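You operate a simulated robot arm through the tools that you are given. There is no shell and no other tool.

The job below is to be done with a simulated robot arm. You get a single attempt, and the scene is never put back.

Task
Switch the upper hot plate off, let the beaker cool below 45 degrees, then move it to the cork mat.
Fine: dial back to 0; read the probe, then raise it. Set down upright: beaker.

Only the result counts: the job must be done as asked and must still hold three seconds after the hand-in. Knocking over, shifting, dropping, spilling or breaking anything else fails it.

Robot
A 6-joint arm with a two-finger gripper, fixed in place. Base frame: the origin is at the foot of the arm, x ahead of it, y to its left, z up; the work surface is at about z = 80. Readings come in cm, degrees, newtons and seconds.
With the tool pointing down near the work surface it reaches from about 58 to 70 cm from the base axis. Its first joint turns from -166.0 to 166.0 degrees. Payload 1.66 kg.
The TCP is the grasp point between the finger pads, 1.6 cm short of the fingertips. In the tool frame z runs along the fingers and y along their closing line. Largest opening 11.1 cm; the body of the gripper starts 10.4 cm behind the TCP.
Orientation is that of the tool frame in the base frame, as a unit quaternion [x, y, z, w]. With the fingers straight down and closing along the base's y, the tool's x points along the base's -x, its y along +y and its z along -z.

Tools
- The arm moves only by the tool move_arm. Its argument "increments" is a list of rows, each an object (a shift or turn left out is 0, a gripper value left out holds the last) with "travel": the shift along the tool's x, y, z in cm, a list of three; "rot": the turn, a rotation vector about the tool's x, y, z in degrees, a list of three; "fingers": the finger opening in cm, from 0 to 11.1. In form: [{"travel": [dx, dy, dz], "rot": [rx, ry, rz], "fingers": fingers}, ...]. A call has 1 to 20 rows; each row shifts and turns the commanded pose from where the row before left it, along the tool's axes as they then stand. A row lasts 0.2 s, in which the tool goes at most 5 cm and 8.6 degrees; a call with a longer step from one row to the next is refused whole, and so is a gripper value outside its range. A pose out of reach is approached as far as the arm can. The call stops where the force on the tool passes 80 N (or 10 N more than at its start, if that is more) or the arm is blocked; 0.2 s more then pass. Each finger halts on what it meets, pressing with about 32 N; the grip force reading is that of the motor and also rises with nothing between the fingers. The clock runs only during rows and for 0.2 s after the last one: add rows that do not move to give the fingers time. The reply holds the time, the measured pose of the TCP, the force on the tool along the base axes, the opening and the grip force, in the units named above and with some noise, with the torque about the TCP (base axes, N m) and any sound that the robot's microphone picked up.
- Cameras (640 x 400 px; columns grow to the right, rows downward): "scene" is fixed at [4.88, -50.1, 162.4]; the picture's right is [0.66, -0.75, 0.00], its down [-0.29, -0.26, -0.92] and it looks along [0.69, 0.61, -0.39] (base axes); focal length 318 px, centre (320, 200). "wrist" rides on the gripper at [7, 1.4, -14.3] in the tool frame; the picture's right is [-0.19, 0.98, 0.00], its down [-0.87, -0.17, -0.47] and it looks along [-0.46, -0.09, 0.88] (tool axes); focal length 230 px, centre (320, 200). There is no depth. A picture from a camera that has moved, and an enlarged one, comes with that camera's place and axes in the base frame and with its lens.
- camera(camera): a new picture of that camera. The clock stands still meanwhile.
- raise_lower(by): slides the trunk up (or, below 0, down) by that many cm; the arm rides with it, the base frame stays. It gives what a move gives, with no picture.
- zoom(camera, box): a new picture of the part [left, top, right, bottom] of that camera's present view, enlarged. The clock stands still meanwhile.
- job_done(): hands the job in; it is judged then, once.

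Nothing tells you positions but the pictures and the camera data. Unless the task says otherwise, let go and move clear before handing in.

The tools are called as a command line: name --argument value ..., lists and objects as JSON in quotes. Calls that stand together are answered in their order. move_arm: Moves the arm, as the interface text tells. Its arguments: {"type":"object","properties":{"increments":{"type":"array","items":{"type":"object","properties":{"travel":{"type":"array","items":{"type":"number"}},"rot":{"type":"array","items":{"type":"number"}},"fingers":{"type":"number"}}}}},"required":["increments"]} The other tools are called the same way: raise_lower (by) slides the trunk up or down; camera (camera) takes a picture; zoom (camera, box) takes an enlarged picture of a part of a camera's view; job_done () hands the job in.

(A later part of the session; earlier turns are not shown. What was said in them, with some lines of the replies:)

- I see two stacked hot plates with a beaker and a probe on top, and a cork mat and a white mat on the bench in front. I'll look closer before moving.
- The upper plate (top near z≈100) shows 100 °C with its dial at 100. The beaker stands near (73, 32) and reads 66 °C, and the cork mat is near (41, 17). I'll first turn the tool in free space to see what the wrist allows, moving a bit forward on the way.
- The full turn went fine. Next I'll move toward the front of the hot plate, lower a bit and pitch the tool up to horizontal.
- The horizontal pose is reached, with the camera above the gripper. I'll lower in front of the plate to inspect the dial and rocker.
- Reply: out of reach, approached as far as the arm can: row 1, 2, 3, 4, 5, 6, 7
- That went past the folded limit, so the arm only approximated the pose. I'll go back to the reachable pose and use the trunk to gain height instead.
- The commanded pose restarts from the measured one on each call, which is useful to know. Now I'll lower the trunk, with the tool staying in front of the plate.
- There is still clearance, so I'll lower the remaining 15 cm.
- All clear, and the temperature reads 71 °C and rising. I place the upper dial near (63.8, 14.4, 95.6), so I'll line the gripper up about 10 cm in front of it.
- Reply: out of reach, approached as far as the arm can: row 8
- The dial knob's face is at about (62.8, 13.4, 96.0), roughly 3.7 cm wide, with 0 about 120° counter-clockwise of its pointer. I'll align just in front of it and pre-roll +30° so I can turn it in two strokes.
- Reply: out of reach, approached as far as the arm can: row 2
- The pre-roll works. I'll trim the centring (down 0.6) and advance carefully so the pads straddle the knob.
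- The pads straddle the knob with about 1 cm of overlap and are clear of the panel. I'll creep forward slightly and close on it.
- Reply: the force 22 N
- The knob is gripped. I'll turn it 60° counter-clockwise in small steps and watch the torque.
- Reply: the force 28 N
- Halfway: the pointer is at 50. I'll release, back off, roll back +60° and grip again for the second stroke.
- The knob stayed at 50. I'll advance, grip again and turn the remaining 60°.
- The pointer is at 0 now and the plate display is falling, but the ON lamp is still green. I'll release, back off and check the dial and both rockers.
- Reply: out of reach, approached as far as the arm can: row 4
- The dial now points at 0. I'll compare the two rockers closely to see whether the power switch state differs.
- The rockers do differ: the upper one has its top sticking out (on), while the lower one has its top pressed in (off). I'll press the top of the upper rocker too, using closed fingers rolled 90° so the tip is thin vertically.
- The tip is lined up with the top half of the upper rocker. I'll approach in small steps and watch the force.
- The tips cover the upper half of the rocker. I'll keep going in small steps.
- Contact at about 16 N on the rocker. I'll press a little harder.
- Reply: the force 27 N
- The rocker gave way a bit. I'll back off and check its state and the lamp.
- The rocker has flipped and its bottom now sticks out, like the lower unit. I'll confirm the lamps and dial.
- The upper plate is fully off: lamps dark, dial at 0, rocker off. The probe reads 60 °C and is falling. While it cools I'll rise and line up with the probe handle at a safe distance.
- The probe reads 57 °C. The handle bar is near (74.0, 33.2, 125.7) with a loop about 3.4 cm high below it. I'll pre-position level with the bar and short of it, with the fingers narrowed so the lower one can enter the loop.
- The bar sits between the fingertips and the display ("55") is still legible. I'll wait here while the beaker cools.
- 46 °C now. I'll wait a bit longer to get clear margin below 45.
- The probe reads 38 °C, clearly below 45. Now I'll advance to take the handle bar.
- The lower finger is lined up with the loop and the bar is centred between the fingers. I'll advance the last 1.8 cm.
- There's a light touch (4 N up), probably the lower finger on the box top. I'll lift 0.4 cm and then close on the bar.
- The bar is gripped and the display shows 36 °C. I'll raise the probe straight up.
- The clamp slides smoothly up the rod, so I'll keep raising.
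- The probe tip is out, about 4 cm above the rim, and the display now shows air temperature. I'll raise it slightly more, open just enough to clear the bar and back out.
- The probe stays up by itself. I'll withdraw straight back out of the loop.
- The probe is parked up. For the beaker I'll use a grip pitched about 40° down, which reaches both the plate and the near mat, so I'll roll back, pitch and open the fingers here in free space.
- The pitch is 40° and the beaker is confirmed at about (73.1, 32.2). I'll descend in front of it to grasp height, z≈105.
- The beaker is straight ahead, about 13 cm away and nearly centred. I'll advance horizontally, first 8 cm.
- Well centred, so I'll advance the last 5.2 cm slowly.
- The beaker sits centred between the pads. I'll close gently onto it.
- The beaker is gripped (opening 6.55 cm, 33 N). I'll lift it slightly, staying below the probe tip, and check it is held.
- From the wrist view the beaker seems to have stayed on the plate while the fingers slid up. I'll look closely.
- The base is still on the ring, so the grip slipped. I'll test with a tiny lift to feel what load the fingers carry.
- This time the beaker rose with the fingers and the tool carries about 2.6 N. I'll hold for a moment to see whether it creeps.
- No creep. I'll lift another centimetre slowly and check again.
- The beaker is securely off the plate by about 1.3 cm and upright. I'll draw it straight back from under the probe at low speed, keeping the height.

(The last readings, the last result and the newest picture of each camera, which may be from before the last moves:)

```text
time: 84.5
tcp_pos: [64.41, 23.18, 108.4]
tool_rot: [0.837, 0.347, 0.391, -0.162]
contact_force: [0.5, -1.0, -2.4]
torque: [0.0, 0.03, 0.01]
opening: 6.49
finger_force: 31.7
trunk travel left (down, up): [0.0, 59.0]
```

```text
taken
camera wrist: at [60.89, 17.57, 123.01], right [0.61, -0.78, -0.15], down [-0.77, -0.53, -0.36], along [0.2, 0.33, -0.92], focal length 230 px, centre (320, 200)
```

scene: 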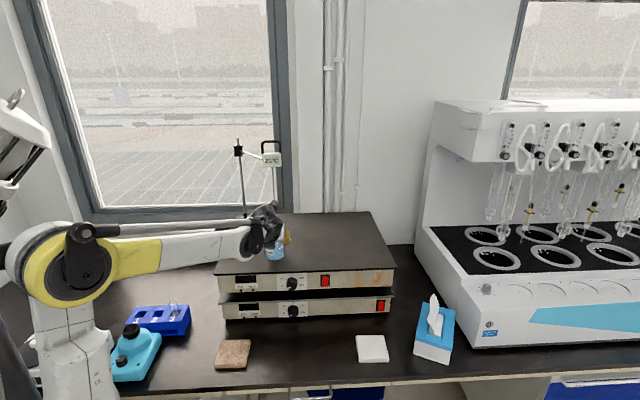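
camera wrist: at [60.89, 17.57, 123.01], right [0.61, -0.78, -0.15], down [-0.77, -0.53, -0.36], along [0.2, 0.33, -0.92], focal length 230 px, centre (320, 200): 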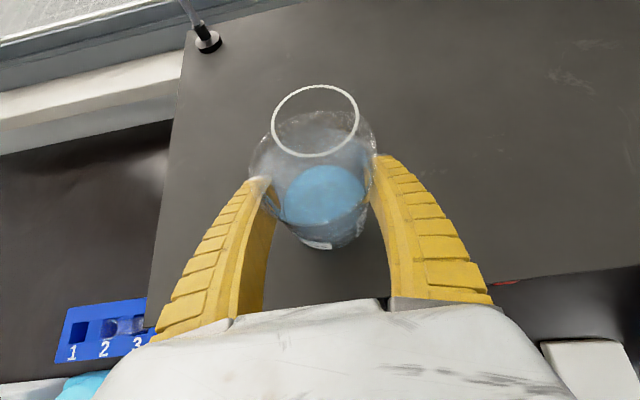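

Clear of the probe. Now I'll turn the tool about the vertical (beaker axis) by 40° so the wrist stays in reach when I go to the mat.

move_arm --increments '[{"rot": [1.53, 0, -1.286]}, {"rot": [3.06, 0, -2.572]}, {"rot": [3.83, 0, -3.215]}, {"rot": [3.83, 0, -3.215]}, {"rot": [3.83, 0, -3.215]}, {"rot": [3.83, 0, -3.215]}, {"rot": [3.83, 0, -3.215]}, {"rot": [3.83, 0, -3.215]}, {"rot": [3.06, 0, -2.572]}, {}]'

camera --camera "scene"

camera --camera "wrist"

```text
time: 86.7
tcp_pos: [64.46, 23.1, 108.5]
tool_rot: [0.668, 0.613, 0.31, -0.286]
contact_force: [-0.5, -0.6, -2.6]
torque: [0.02, -0.04, 0.0]
opening: 6.51
finger_force: 32.0
trunk travel left (down, up): [0.0, 59.0]
```

```text
taken
```

scene: 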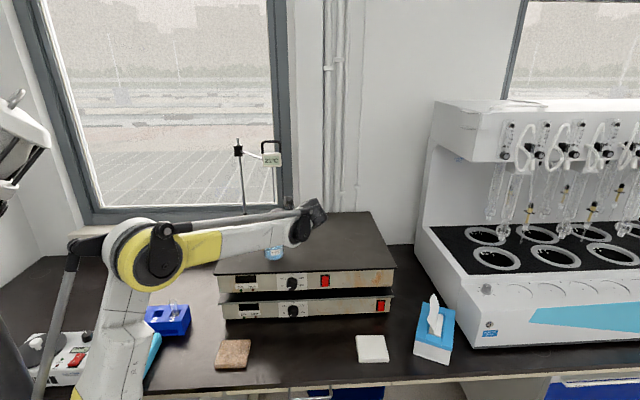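

```text
taken
camera wrist: at [65.35, 16.65, 123.04], right [0.97, -0.21, -0.15], down [-0.25, -0.9, -0.36], along [-0.06, 0.38, -0.92], focal length 230 px, centre (320, 200)
```

wrist: 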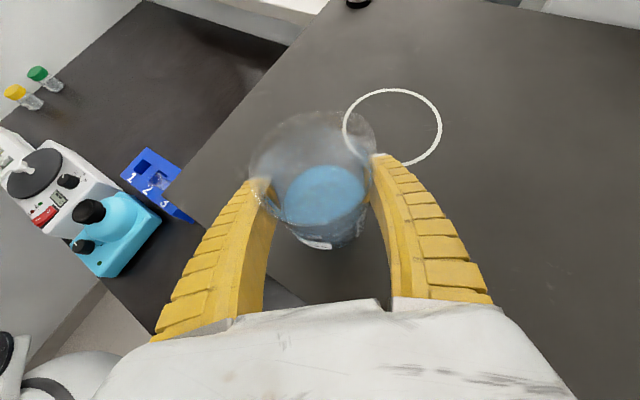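

The turn worked. Next I'll carry the beaker slowly left and back over the cork mat, raising it slightly at the start.

move_arm --increments '[{"travel": [0.3, -0.3, -0.3]}, {"travel": [0.35, -0.6, -0.4]}, {"travel": [0.3, -0.9, -0.4]}, {"travel": [-0.1, -1.2, -0.35]}, {"travel": [-0.26, -1.3, -0.31]}, {"travel": [-0.28, -1.3, -0.33]}, {"travel": [-0.28, -1.3, -0.33]}, {"travel": [-0.28, -1.3, -0.33]}, {"travel": [-0.28, -1.3, -0.33]}, {"travel": [-0.28, -1.3, -0.33]}, {"travel": [-0.28, -1.3, -0.33]}, {"travel": [-0.28, -1.3, -0.33]}, {"travel": [-0.28, -1.3, -0.33]}, {"travel": [-0.28, -1.3, -0.33]}, {"travel": [-0.28, -1.3, -0.33]}, {"travel": [-0.28, -1.3, -0.33]}, {"travel": [-0.28, -1.3, -0.33]}, {"travel": [-0.2, -0.9, -0.24]}, {"travel": [-0.1, -0.5, -0.12]}, {}]'

camera --camera "scene"

camera --camera "wrist"

```text
time: 90.9
tcp_pos: [42.55, 18.42, 110.07]
tool_rot: [0.668, 0.613, 0.311, -0.286]
contact_force: [-0.1, 0.2, -2.2]
torque: [-0.01, -0.02, 0.01]
opening: 6.51
finger_force: 32.0
trunk travel left (down, up): [0.0, 59.0]
```

```text
taken
```

scene: 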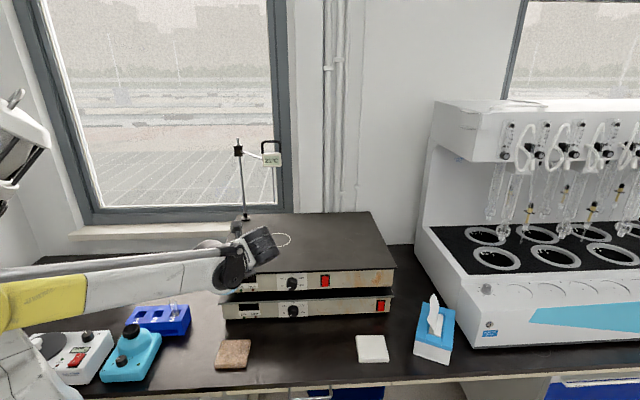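

```text
taken
camera wrist: at [43.37, 11.87, 124.61], right [0.97, -0.21, -0.15], down [-0.25, -0.9, -0.36], along [-0.06, 0.38, -0.92], focal length 230 px, centre (320, 200)
```

wrist: 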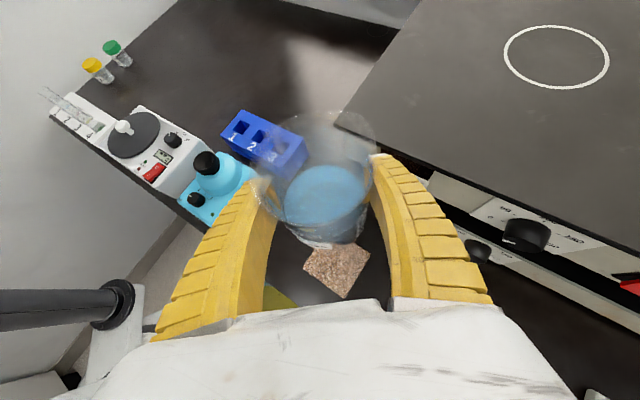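

The mat (centre ≈ (41.0, 17.3)) is almost directly below. I'll correct the horizontal offset and lower slowly.

move_arm --increments '[{"travel": [-0.4, -0.7, -0.48]}, {"travel": [-0.4, -0.75, -0.48]}, {"travel": [-0.383, 0, 0.322]}, {"travel": [-0.766, 0, 0.643]}, {"travel": [-0.766, 0, 0.643]}, {"travel": [-0.766, 0, 0.643]}, {"travel": [-0.766, 0, 0.643]}, {"travel": [-0.766, 0, 0.643]}, {"travel": [-0.766, 0, 0.643]}, {"travel": [-0.766, 0, 0.643]}, {"travel": [-0.766, 0, 0.643]}, {"travel": [-0.766, 0, 0.643]}, {"travel": [-0.766, 0, 0.643]}, {"travel": [-0.766, 0, 0.643]}, {"travel": [-0.766, 0, 0.643]}, {"travel": [-0.383, 0, 0.322]}, {}]'

camera --camera "scene"

camera --camera "wrist"

```text
time: 94.5
tcp_pos: [41.07, 17.23, 97.12]
tool_rot: [0.668, 0.613, 0.311, -0.285]
contact_force: [0.4, 0.1, -3.0]
torque: [0.0, -0.02, -0.01]
opening: 6.51
finger_force: 32.3
trunk travel left (down, up): [0.0, 59.0]
```

```text
taken
```

scene: 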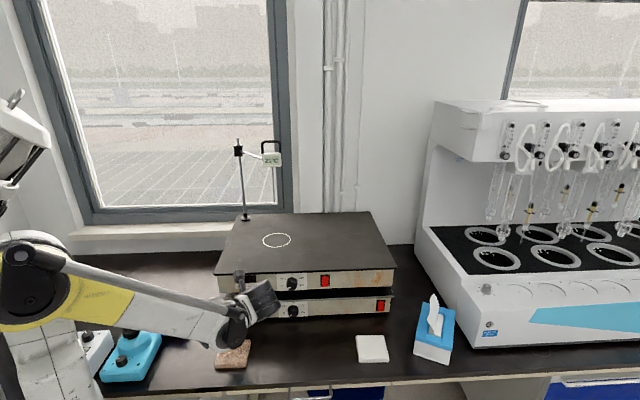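

```text
taken
camera wrist: at [41.92, 10.76, 111.58], right [0.97, -0.21, -0.15], down [-0.25, -0.9, -0.36], along [-0.06, 0.38, -0.92], focal length 230 px, centre (320, 200)
```

wrist: 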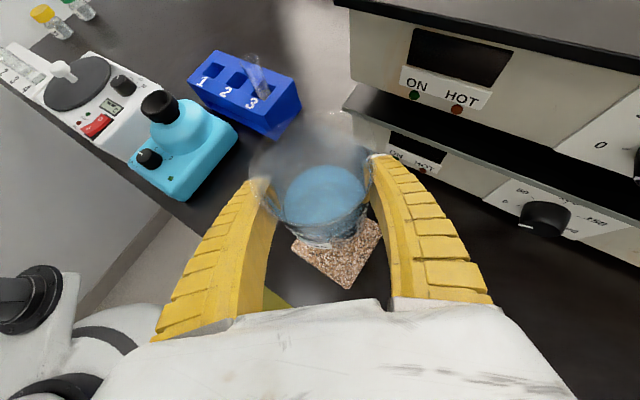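

Well aligned over the mat. I'll lower another 8 cm and then finish in small steps.

move_arm --increments '[{"travel": [-0.383, 0, 0.322]}, {"travel": [-0.766, 0, 0.643]}, {"travel": [-0.766, 0, 0.643]}, {"travel": [-0.766, 0, 0.643]}, {"travel": [-0.766, 0, 0.643]}, {"travel": [-0.766, 0, 0.643]}, {"travel": [-0.766, 0, 0.643]}, {"travel": [-0.383, 0, 0.322]}, {"travel": [-0.383, 0, 0.322]}, {}]'

camera --camera "scene"

camera --camera "wrist"

```text
time: 96.7
tcp_pos: [41.08, 17.35, 89.53]
tool_rot: [0.668, 0.613, 0.311, -0.286]
contact_force: [0.4, 0.0, -3.1]
torque: [-0.04, 0.0, 0.0]
opening: 6.5
finger_force: 32.3
trunk travel left (down, up): [0.0, 59.0]
```

```text
taken
```

scene: 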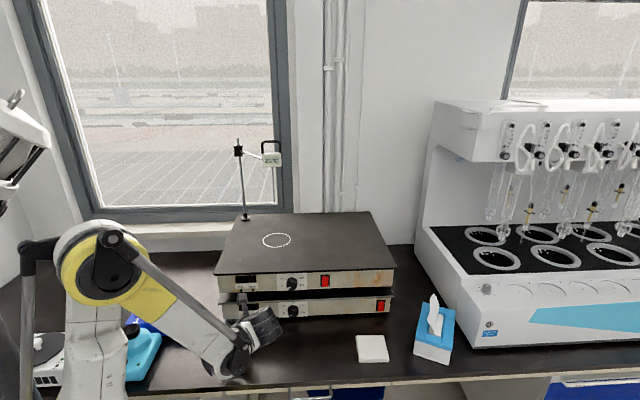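

```text
taken
camera wrist: at [41.87, 10.69, 104.06], right [0.97, -0.21, -0.15], down [-0.25, -0.9, -0.36], along [-0.06, 0.38, -0.92], focal length 230 px, centre (320, 200)
```

wrist: 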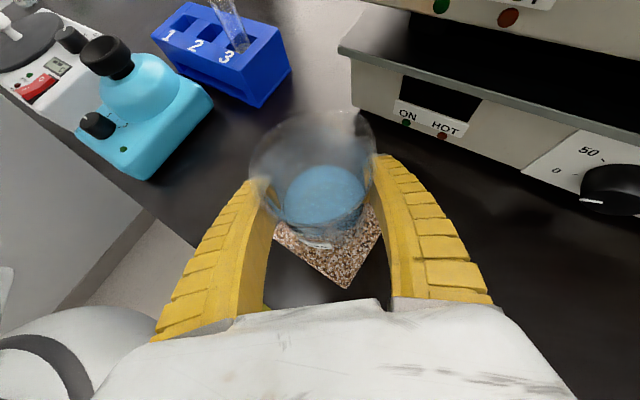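

Still centred over the mat. I'll make the final descent in small steps, watching for the load to transfer.

move_arm --increments '[{"travel": [-0.383, 0, 0.322]}, {"travel": [-0.383, 0, 0.322]}, {}]'

move_arm --increments '[{"travel": [-0.23, 0, 0.193]}, {}]'

move_arm --increments '[{"travel": [-0.23, 0, 0.193]}, {}]'

```text
time: 97.5
tcp_pos: [41.13, 17.39, 88.48]
tool_rot: [0.668, 0.612, 0.311, -0.286]
contact_force: [0.2, 0.0, -2.6]
torque: [-0.04, -0.01, -0.01]
opening: 6.52
finger_force: 31.8
trunk travel left (down, up): [0.0, 59.0]
```

```text
time: 98.1
tcp_pos: [41.17, 17.26, 88.12]
tool_rot: [0.669, 0.612, 0.312, -0.285]
contact_force: [0.3, -0.7, -2.2]
torque: [0.01, 0.0, -0.03]
opening: 6.5
finger_force: 32.0
trunk travel left (down, up): [0.0, 59.0]
```

```text
time: 98.7
tcp_pos: [41.14, 17.26, 87.91]
tool_rot: [0.668, 0.613, 0.311, -0.286]
contact_force: [0.8, 0.3, 4.3]
torque: [0.08, -0.18, -0.02]
opening: 6.48
finger_force: 31.8
trunk travel left (down, up): [0.0, 59.0]
```

The load has transferred (force now +4 N), so the beaker is on the mat. Quick look, then I'll open slowly.

zoom --camera "wrist" --box '[200, 90, 440, 300]'

zoom --camera "scene" --box '[180, 280, 320, 380]'

```text
1.90 times, centred on (320, 195) of wrist
camera zoom: at [41.91, 10.71, 102.46], right [0.97, -0.21, -0.15], down [-0.25, -0.9, -0.36], along [-0.06, 0.38, -0.92], focal length 438 px, centre (320, 210)
```

zoom: 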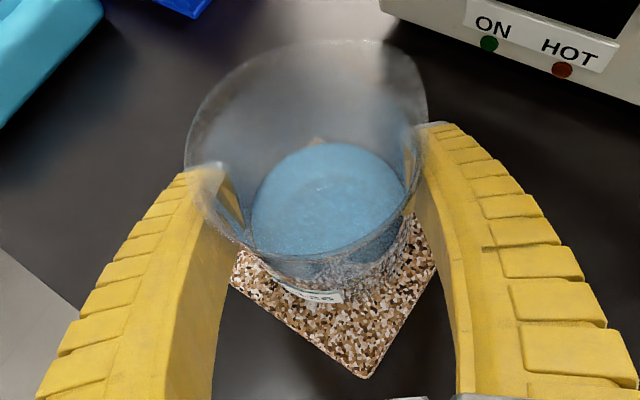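

```text
4.00 times, centred on (250, 330) of scene
camera zoom: at [4.88, -50.1, 162.4], right [0.66, -0.75, 0.0], down [-0.29, -0.26, -0.92], along [0.69, 0.61, -0.39], focal length 1271 px, centre (600, -320)
```

zoom: 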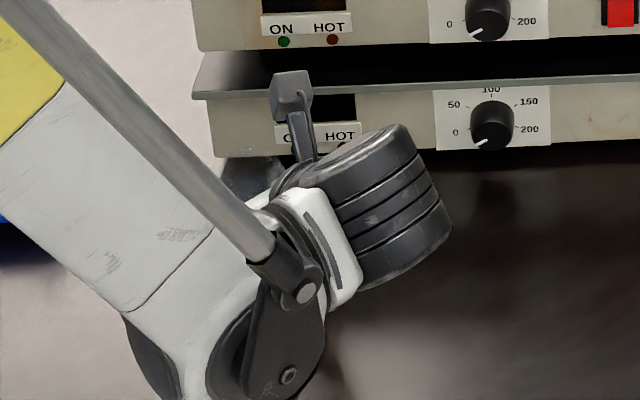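

The beaker is standing on the mat within its edges. I'll open the fingers gradually.

move_arm --increments '[{"fingers": 7.0}, {"fingers": 7.5}, {"fingers": 8.2}, {"fingers": 9.0}, {"fingers": 9.5}, {}]'

camera --camera "wrist"

```text
time: 100.1
tcp_pos: [41.13, 17.2, 87.93]
tool_rot: [0.668, 0.612, 0.311, -0.286]
contact_force: [0.0, 0.6, -0.6]
torque: [-0.02, 0.0, 0.01]
opening: 9.56
finger_force: 0.6
trunk travel left (down, up): [0.0, 59.0]
```

```text
taken
camera wrist: at [41.91, 10.71, 102.44], right [0.97, -0.21, -0.15], down [-0.25, -0.9, -0.36], along [-0.06, 0.38, -0.92], focal length 230 px, centre (320, 200)
```

wrist: 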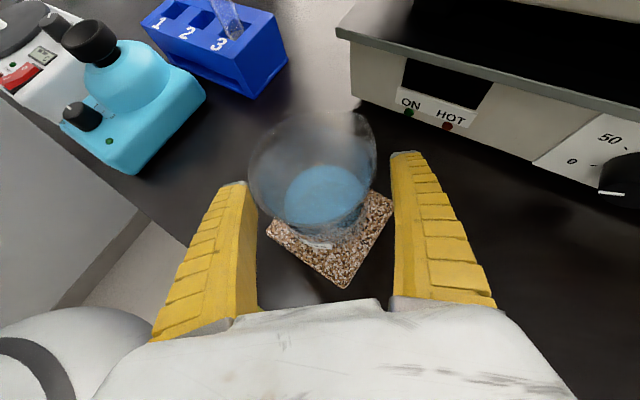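

Released cleanly and the beaker stands on its own. I'll open fully and withdraw back and up along the finger direction.

move_arm --increments '[{"fingers": 11.0}, {}, {"travel": [0, 0, -1]}, {"travel": [0, 0, -1.5]}, {"travel": [0, 0, -2]}, {"travel": [0, 0, -2]}, {"travel": [0, 0, -2]}, {"travel": [0, 0, -2]}, {"travel": [0, 0, -2]}, {}]'

camera --camera "wrist"

camera --camera "scene"

```text
time: 102.3
tcp_pos: [40.26, 7.62, 95.98]
tool_rot: [0.668, 0.612, 0.312, -0.285]
contact_force: [0.7, 0.7, 0.5]
torque: [-0.02, 0.0, 0.0]
opening: 11.01
finger_force: 0.0
trunk travel left (down, up): [0.0, 59.0]
```

```text
taken
camera wrist: at [41.09, 1.05, 110.51], right [0.97, -0.21, -0.15], down [-0.25, -0.9, -0.36], along [-0.06, 0.38, -0.92], focal length 230 px, centre (320, 200)
```

wrist: 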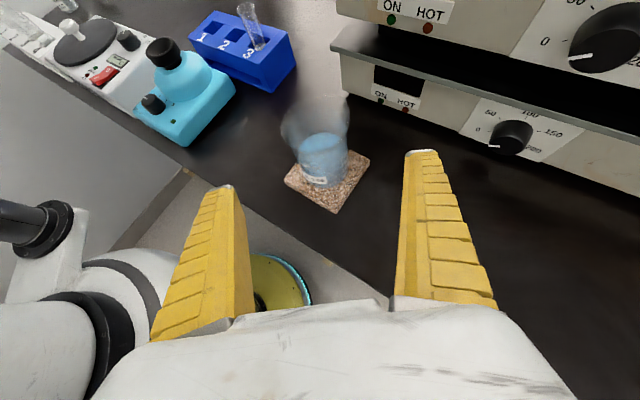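

```text
taken
```

scene: 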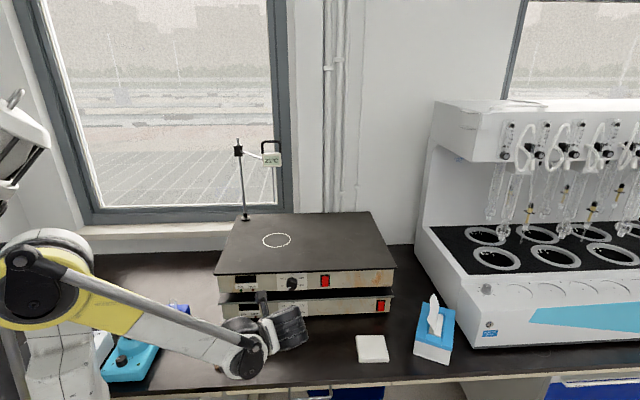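

The beaker stands upright on the cork mat. I'll rise well clear and check everything once more.

move_arm --increments '[{"travel": [1.53, 0, -1.286]}, {"travel": [2.3, 0, -1.93]}, {"travel": [2.3, 0, -1.93]}, {"travel": [2.3, 0, -1.93]}, {"travel": [2.3, 0, -1.93]}, {"travel": [2.3, 0, -1.93]}, {"travel": [2.3, 0, -1.93]}, {"travel": [2.3, 0, -1.93]}, {"travel": [2.3, 0, -1.93]}, {}]'

camera --camera "scene"

zoom --camera "scene" --box '[180, 240, 400, 380]'

zoom --camera "wrist" --box '[220, 60, 640, 260]'

```text
time: 104.5
tcp_pos: [40.32, 7.61, 121.86]
tool_rot: [0.669, 0.612, 0.311, -0.285]
contact_force: [0.4, 0.6, 0.3]
torque: [0.01, 0.02, -0.03]
opening: 11.0
finger_force: 0.2
trunk travel left (down, up): [0.0, 59.0]
```

```text
taken
```

scene: 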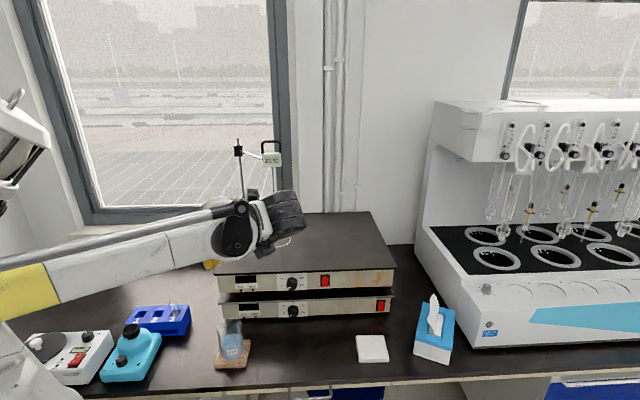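

```text
2.86 times, centred on (290, 310) of scene
camera zoom: at [4.88, -50.1, 162.4], right [0.66, -0.75, 0.0], down [-0.29, -0.26, -0.92], along [0.69, 0.61, -0.39], focal length 908 px, centre (406, -114)
```

zoom: 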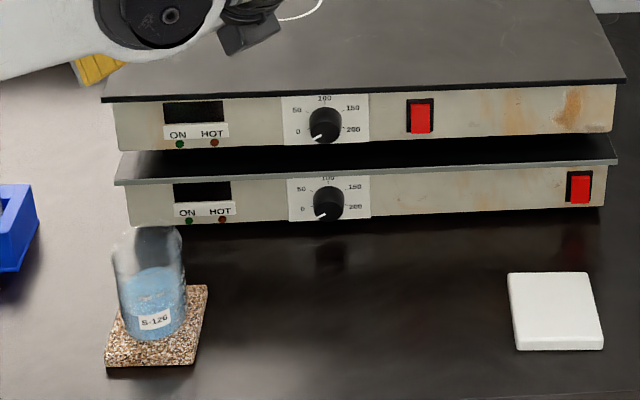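

```text
1.52 times, centred on (430, 160) of wrist
camera zoom: at [41.21, 1.09, 136.43], right [0.97, -0.21, -0.15], down [-0.25, -0.9, -0.36], along [-0.06, 0.38, -0.92], focal length 351 px, centre (152, 261)
```

zoom: 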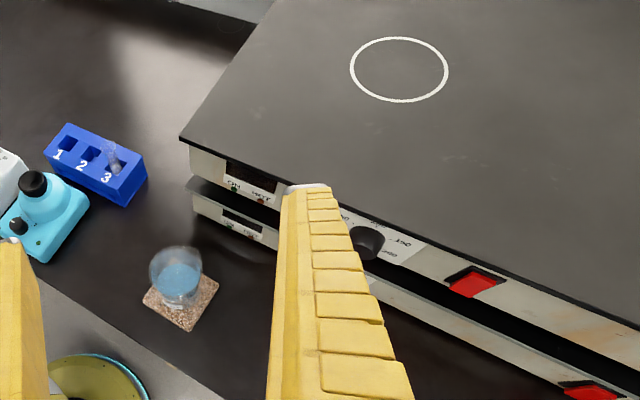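

Everything checks out:
- **Beaker:** upright and centred on the cork mat.
- **Upper plate:** off, with the dial at 0 and the lamps dark.
- **Probe:** raised, after it read 36–38 °C.
- **Arm:** clear of everything.

I'm handing in now.

job_done

```text
The job is handed in.
```

The job is done and handed in: the upper hot plate is off, and the beaker is standing upright on the cork mat. I don't have the judge's result.

- **Hot plate:** I turned the dial back to 0 and also pressed the upper power switch off. The ON and HOT lamps and the display are dark.
- **Cooling:** I waited until the probe read 38 °C; it showed 36 °C when I gripped its handle. I then raised the probe clear of the beaker, and it stayed up when I let go.
- **Beaker:** My first lift slipped. The fingers slid up the glass while the beaker stayed on the plate. The grip then held, and I carried the beaker slowly to the mat. I saw no spill.

In the last pictures nothing else looked moved, and the arm was clear of everything.
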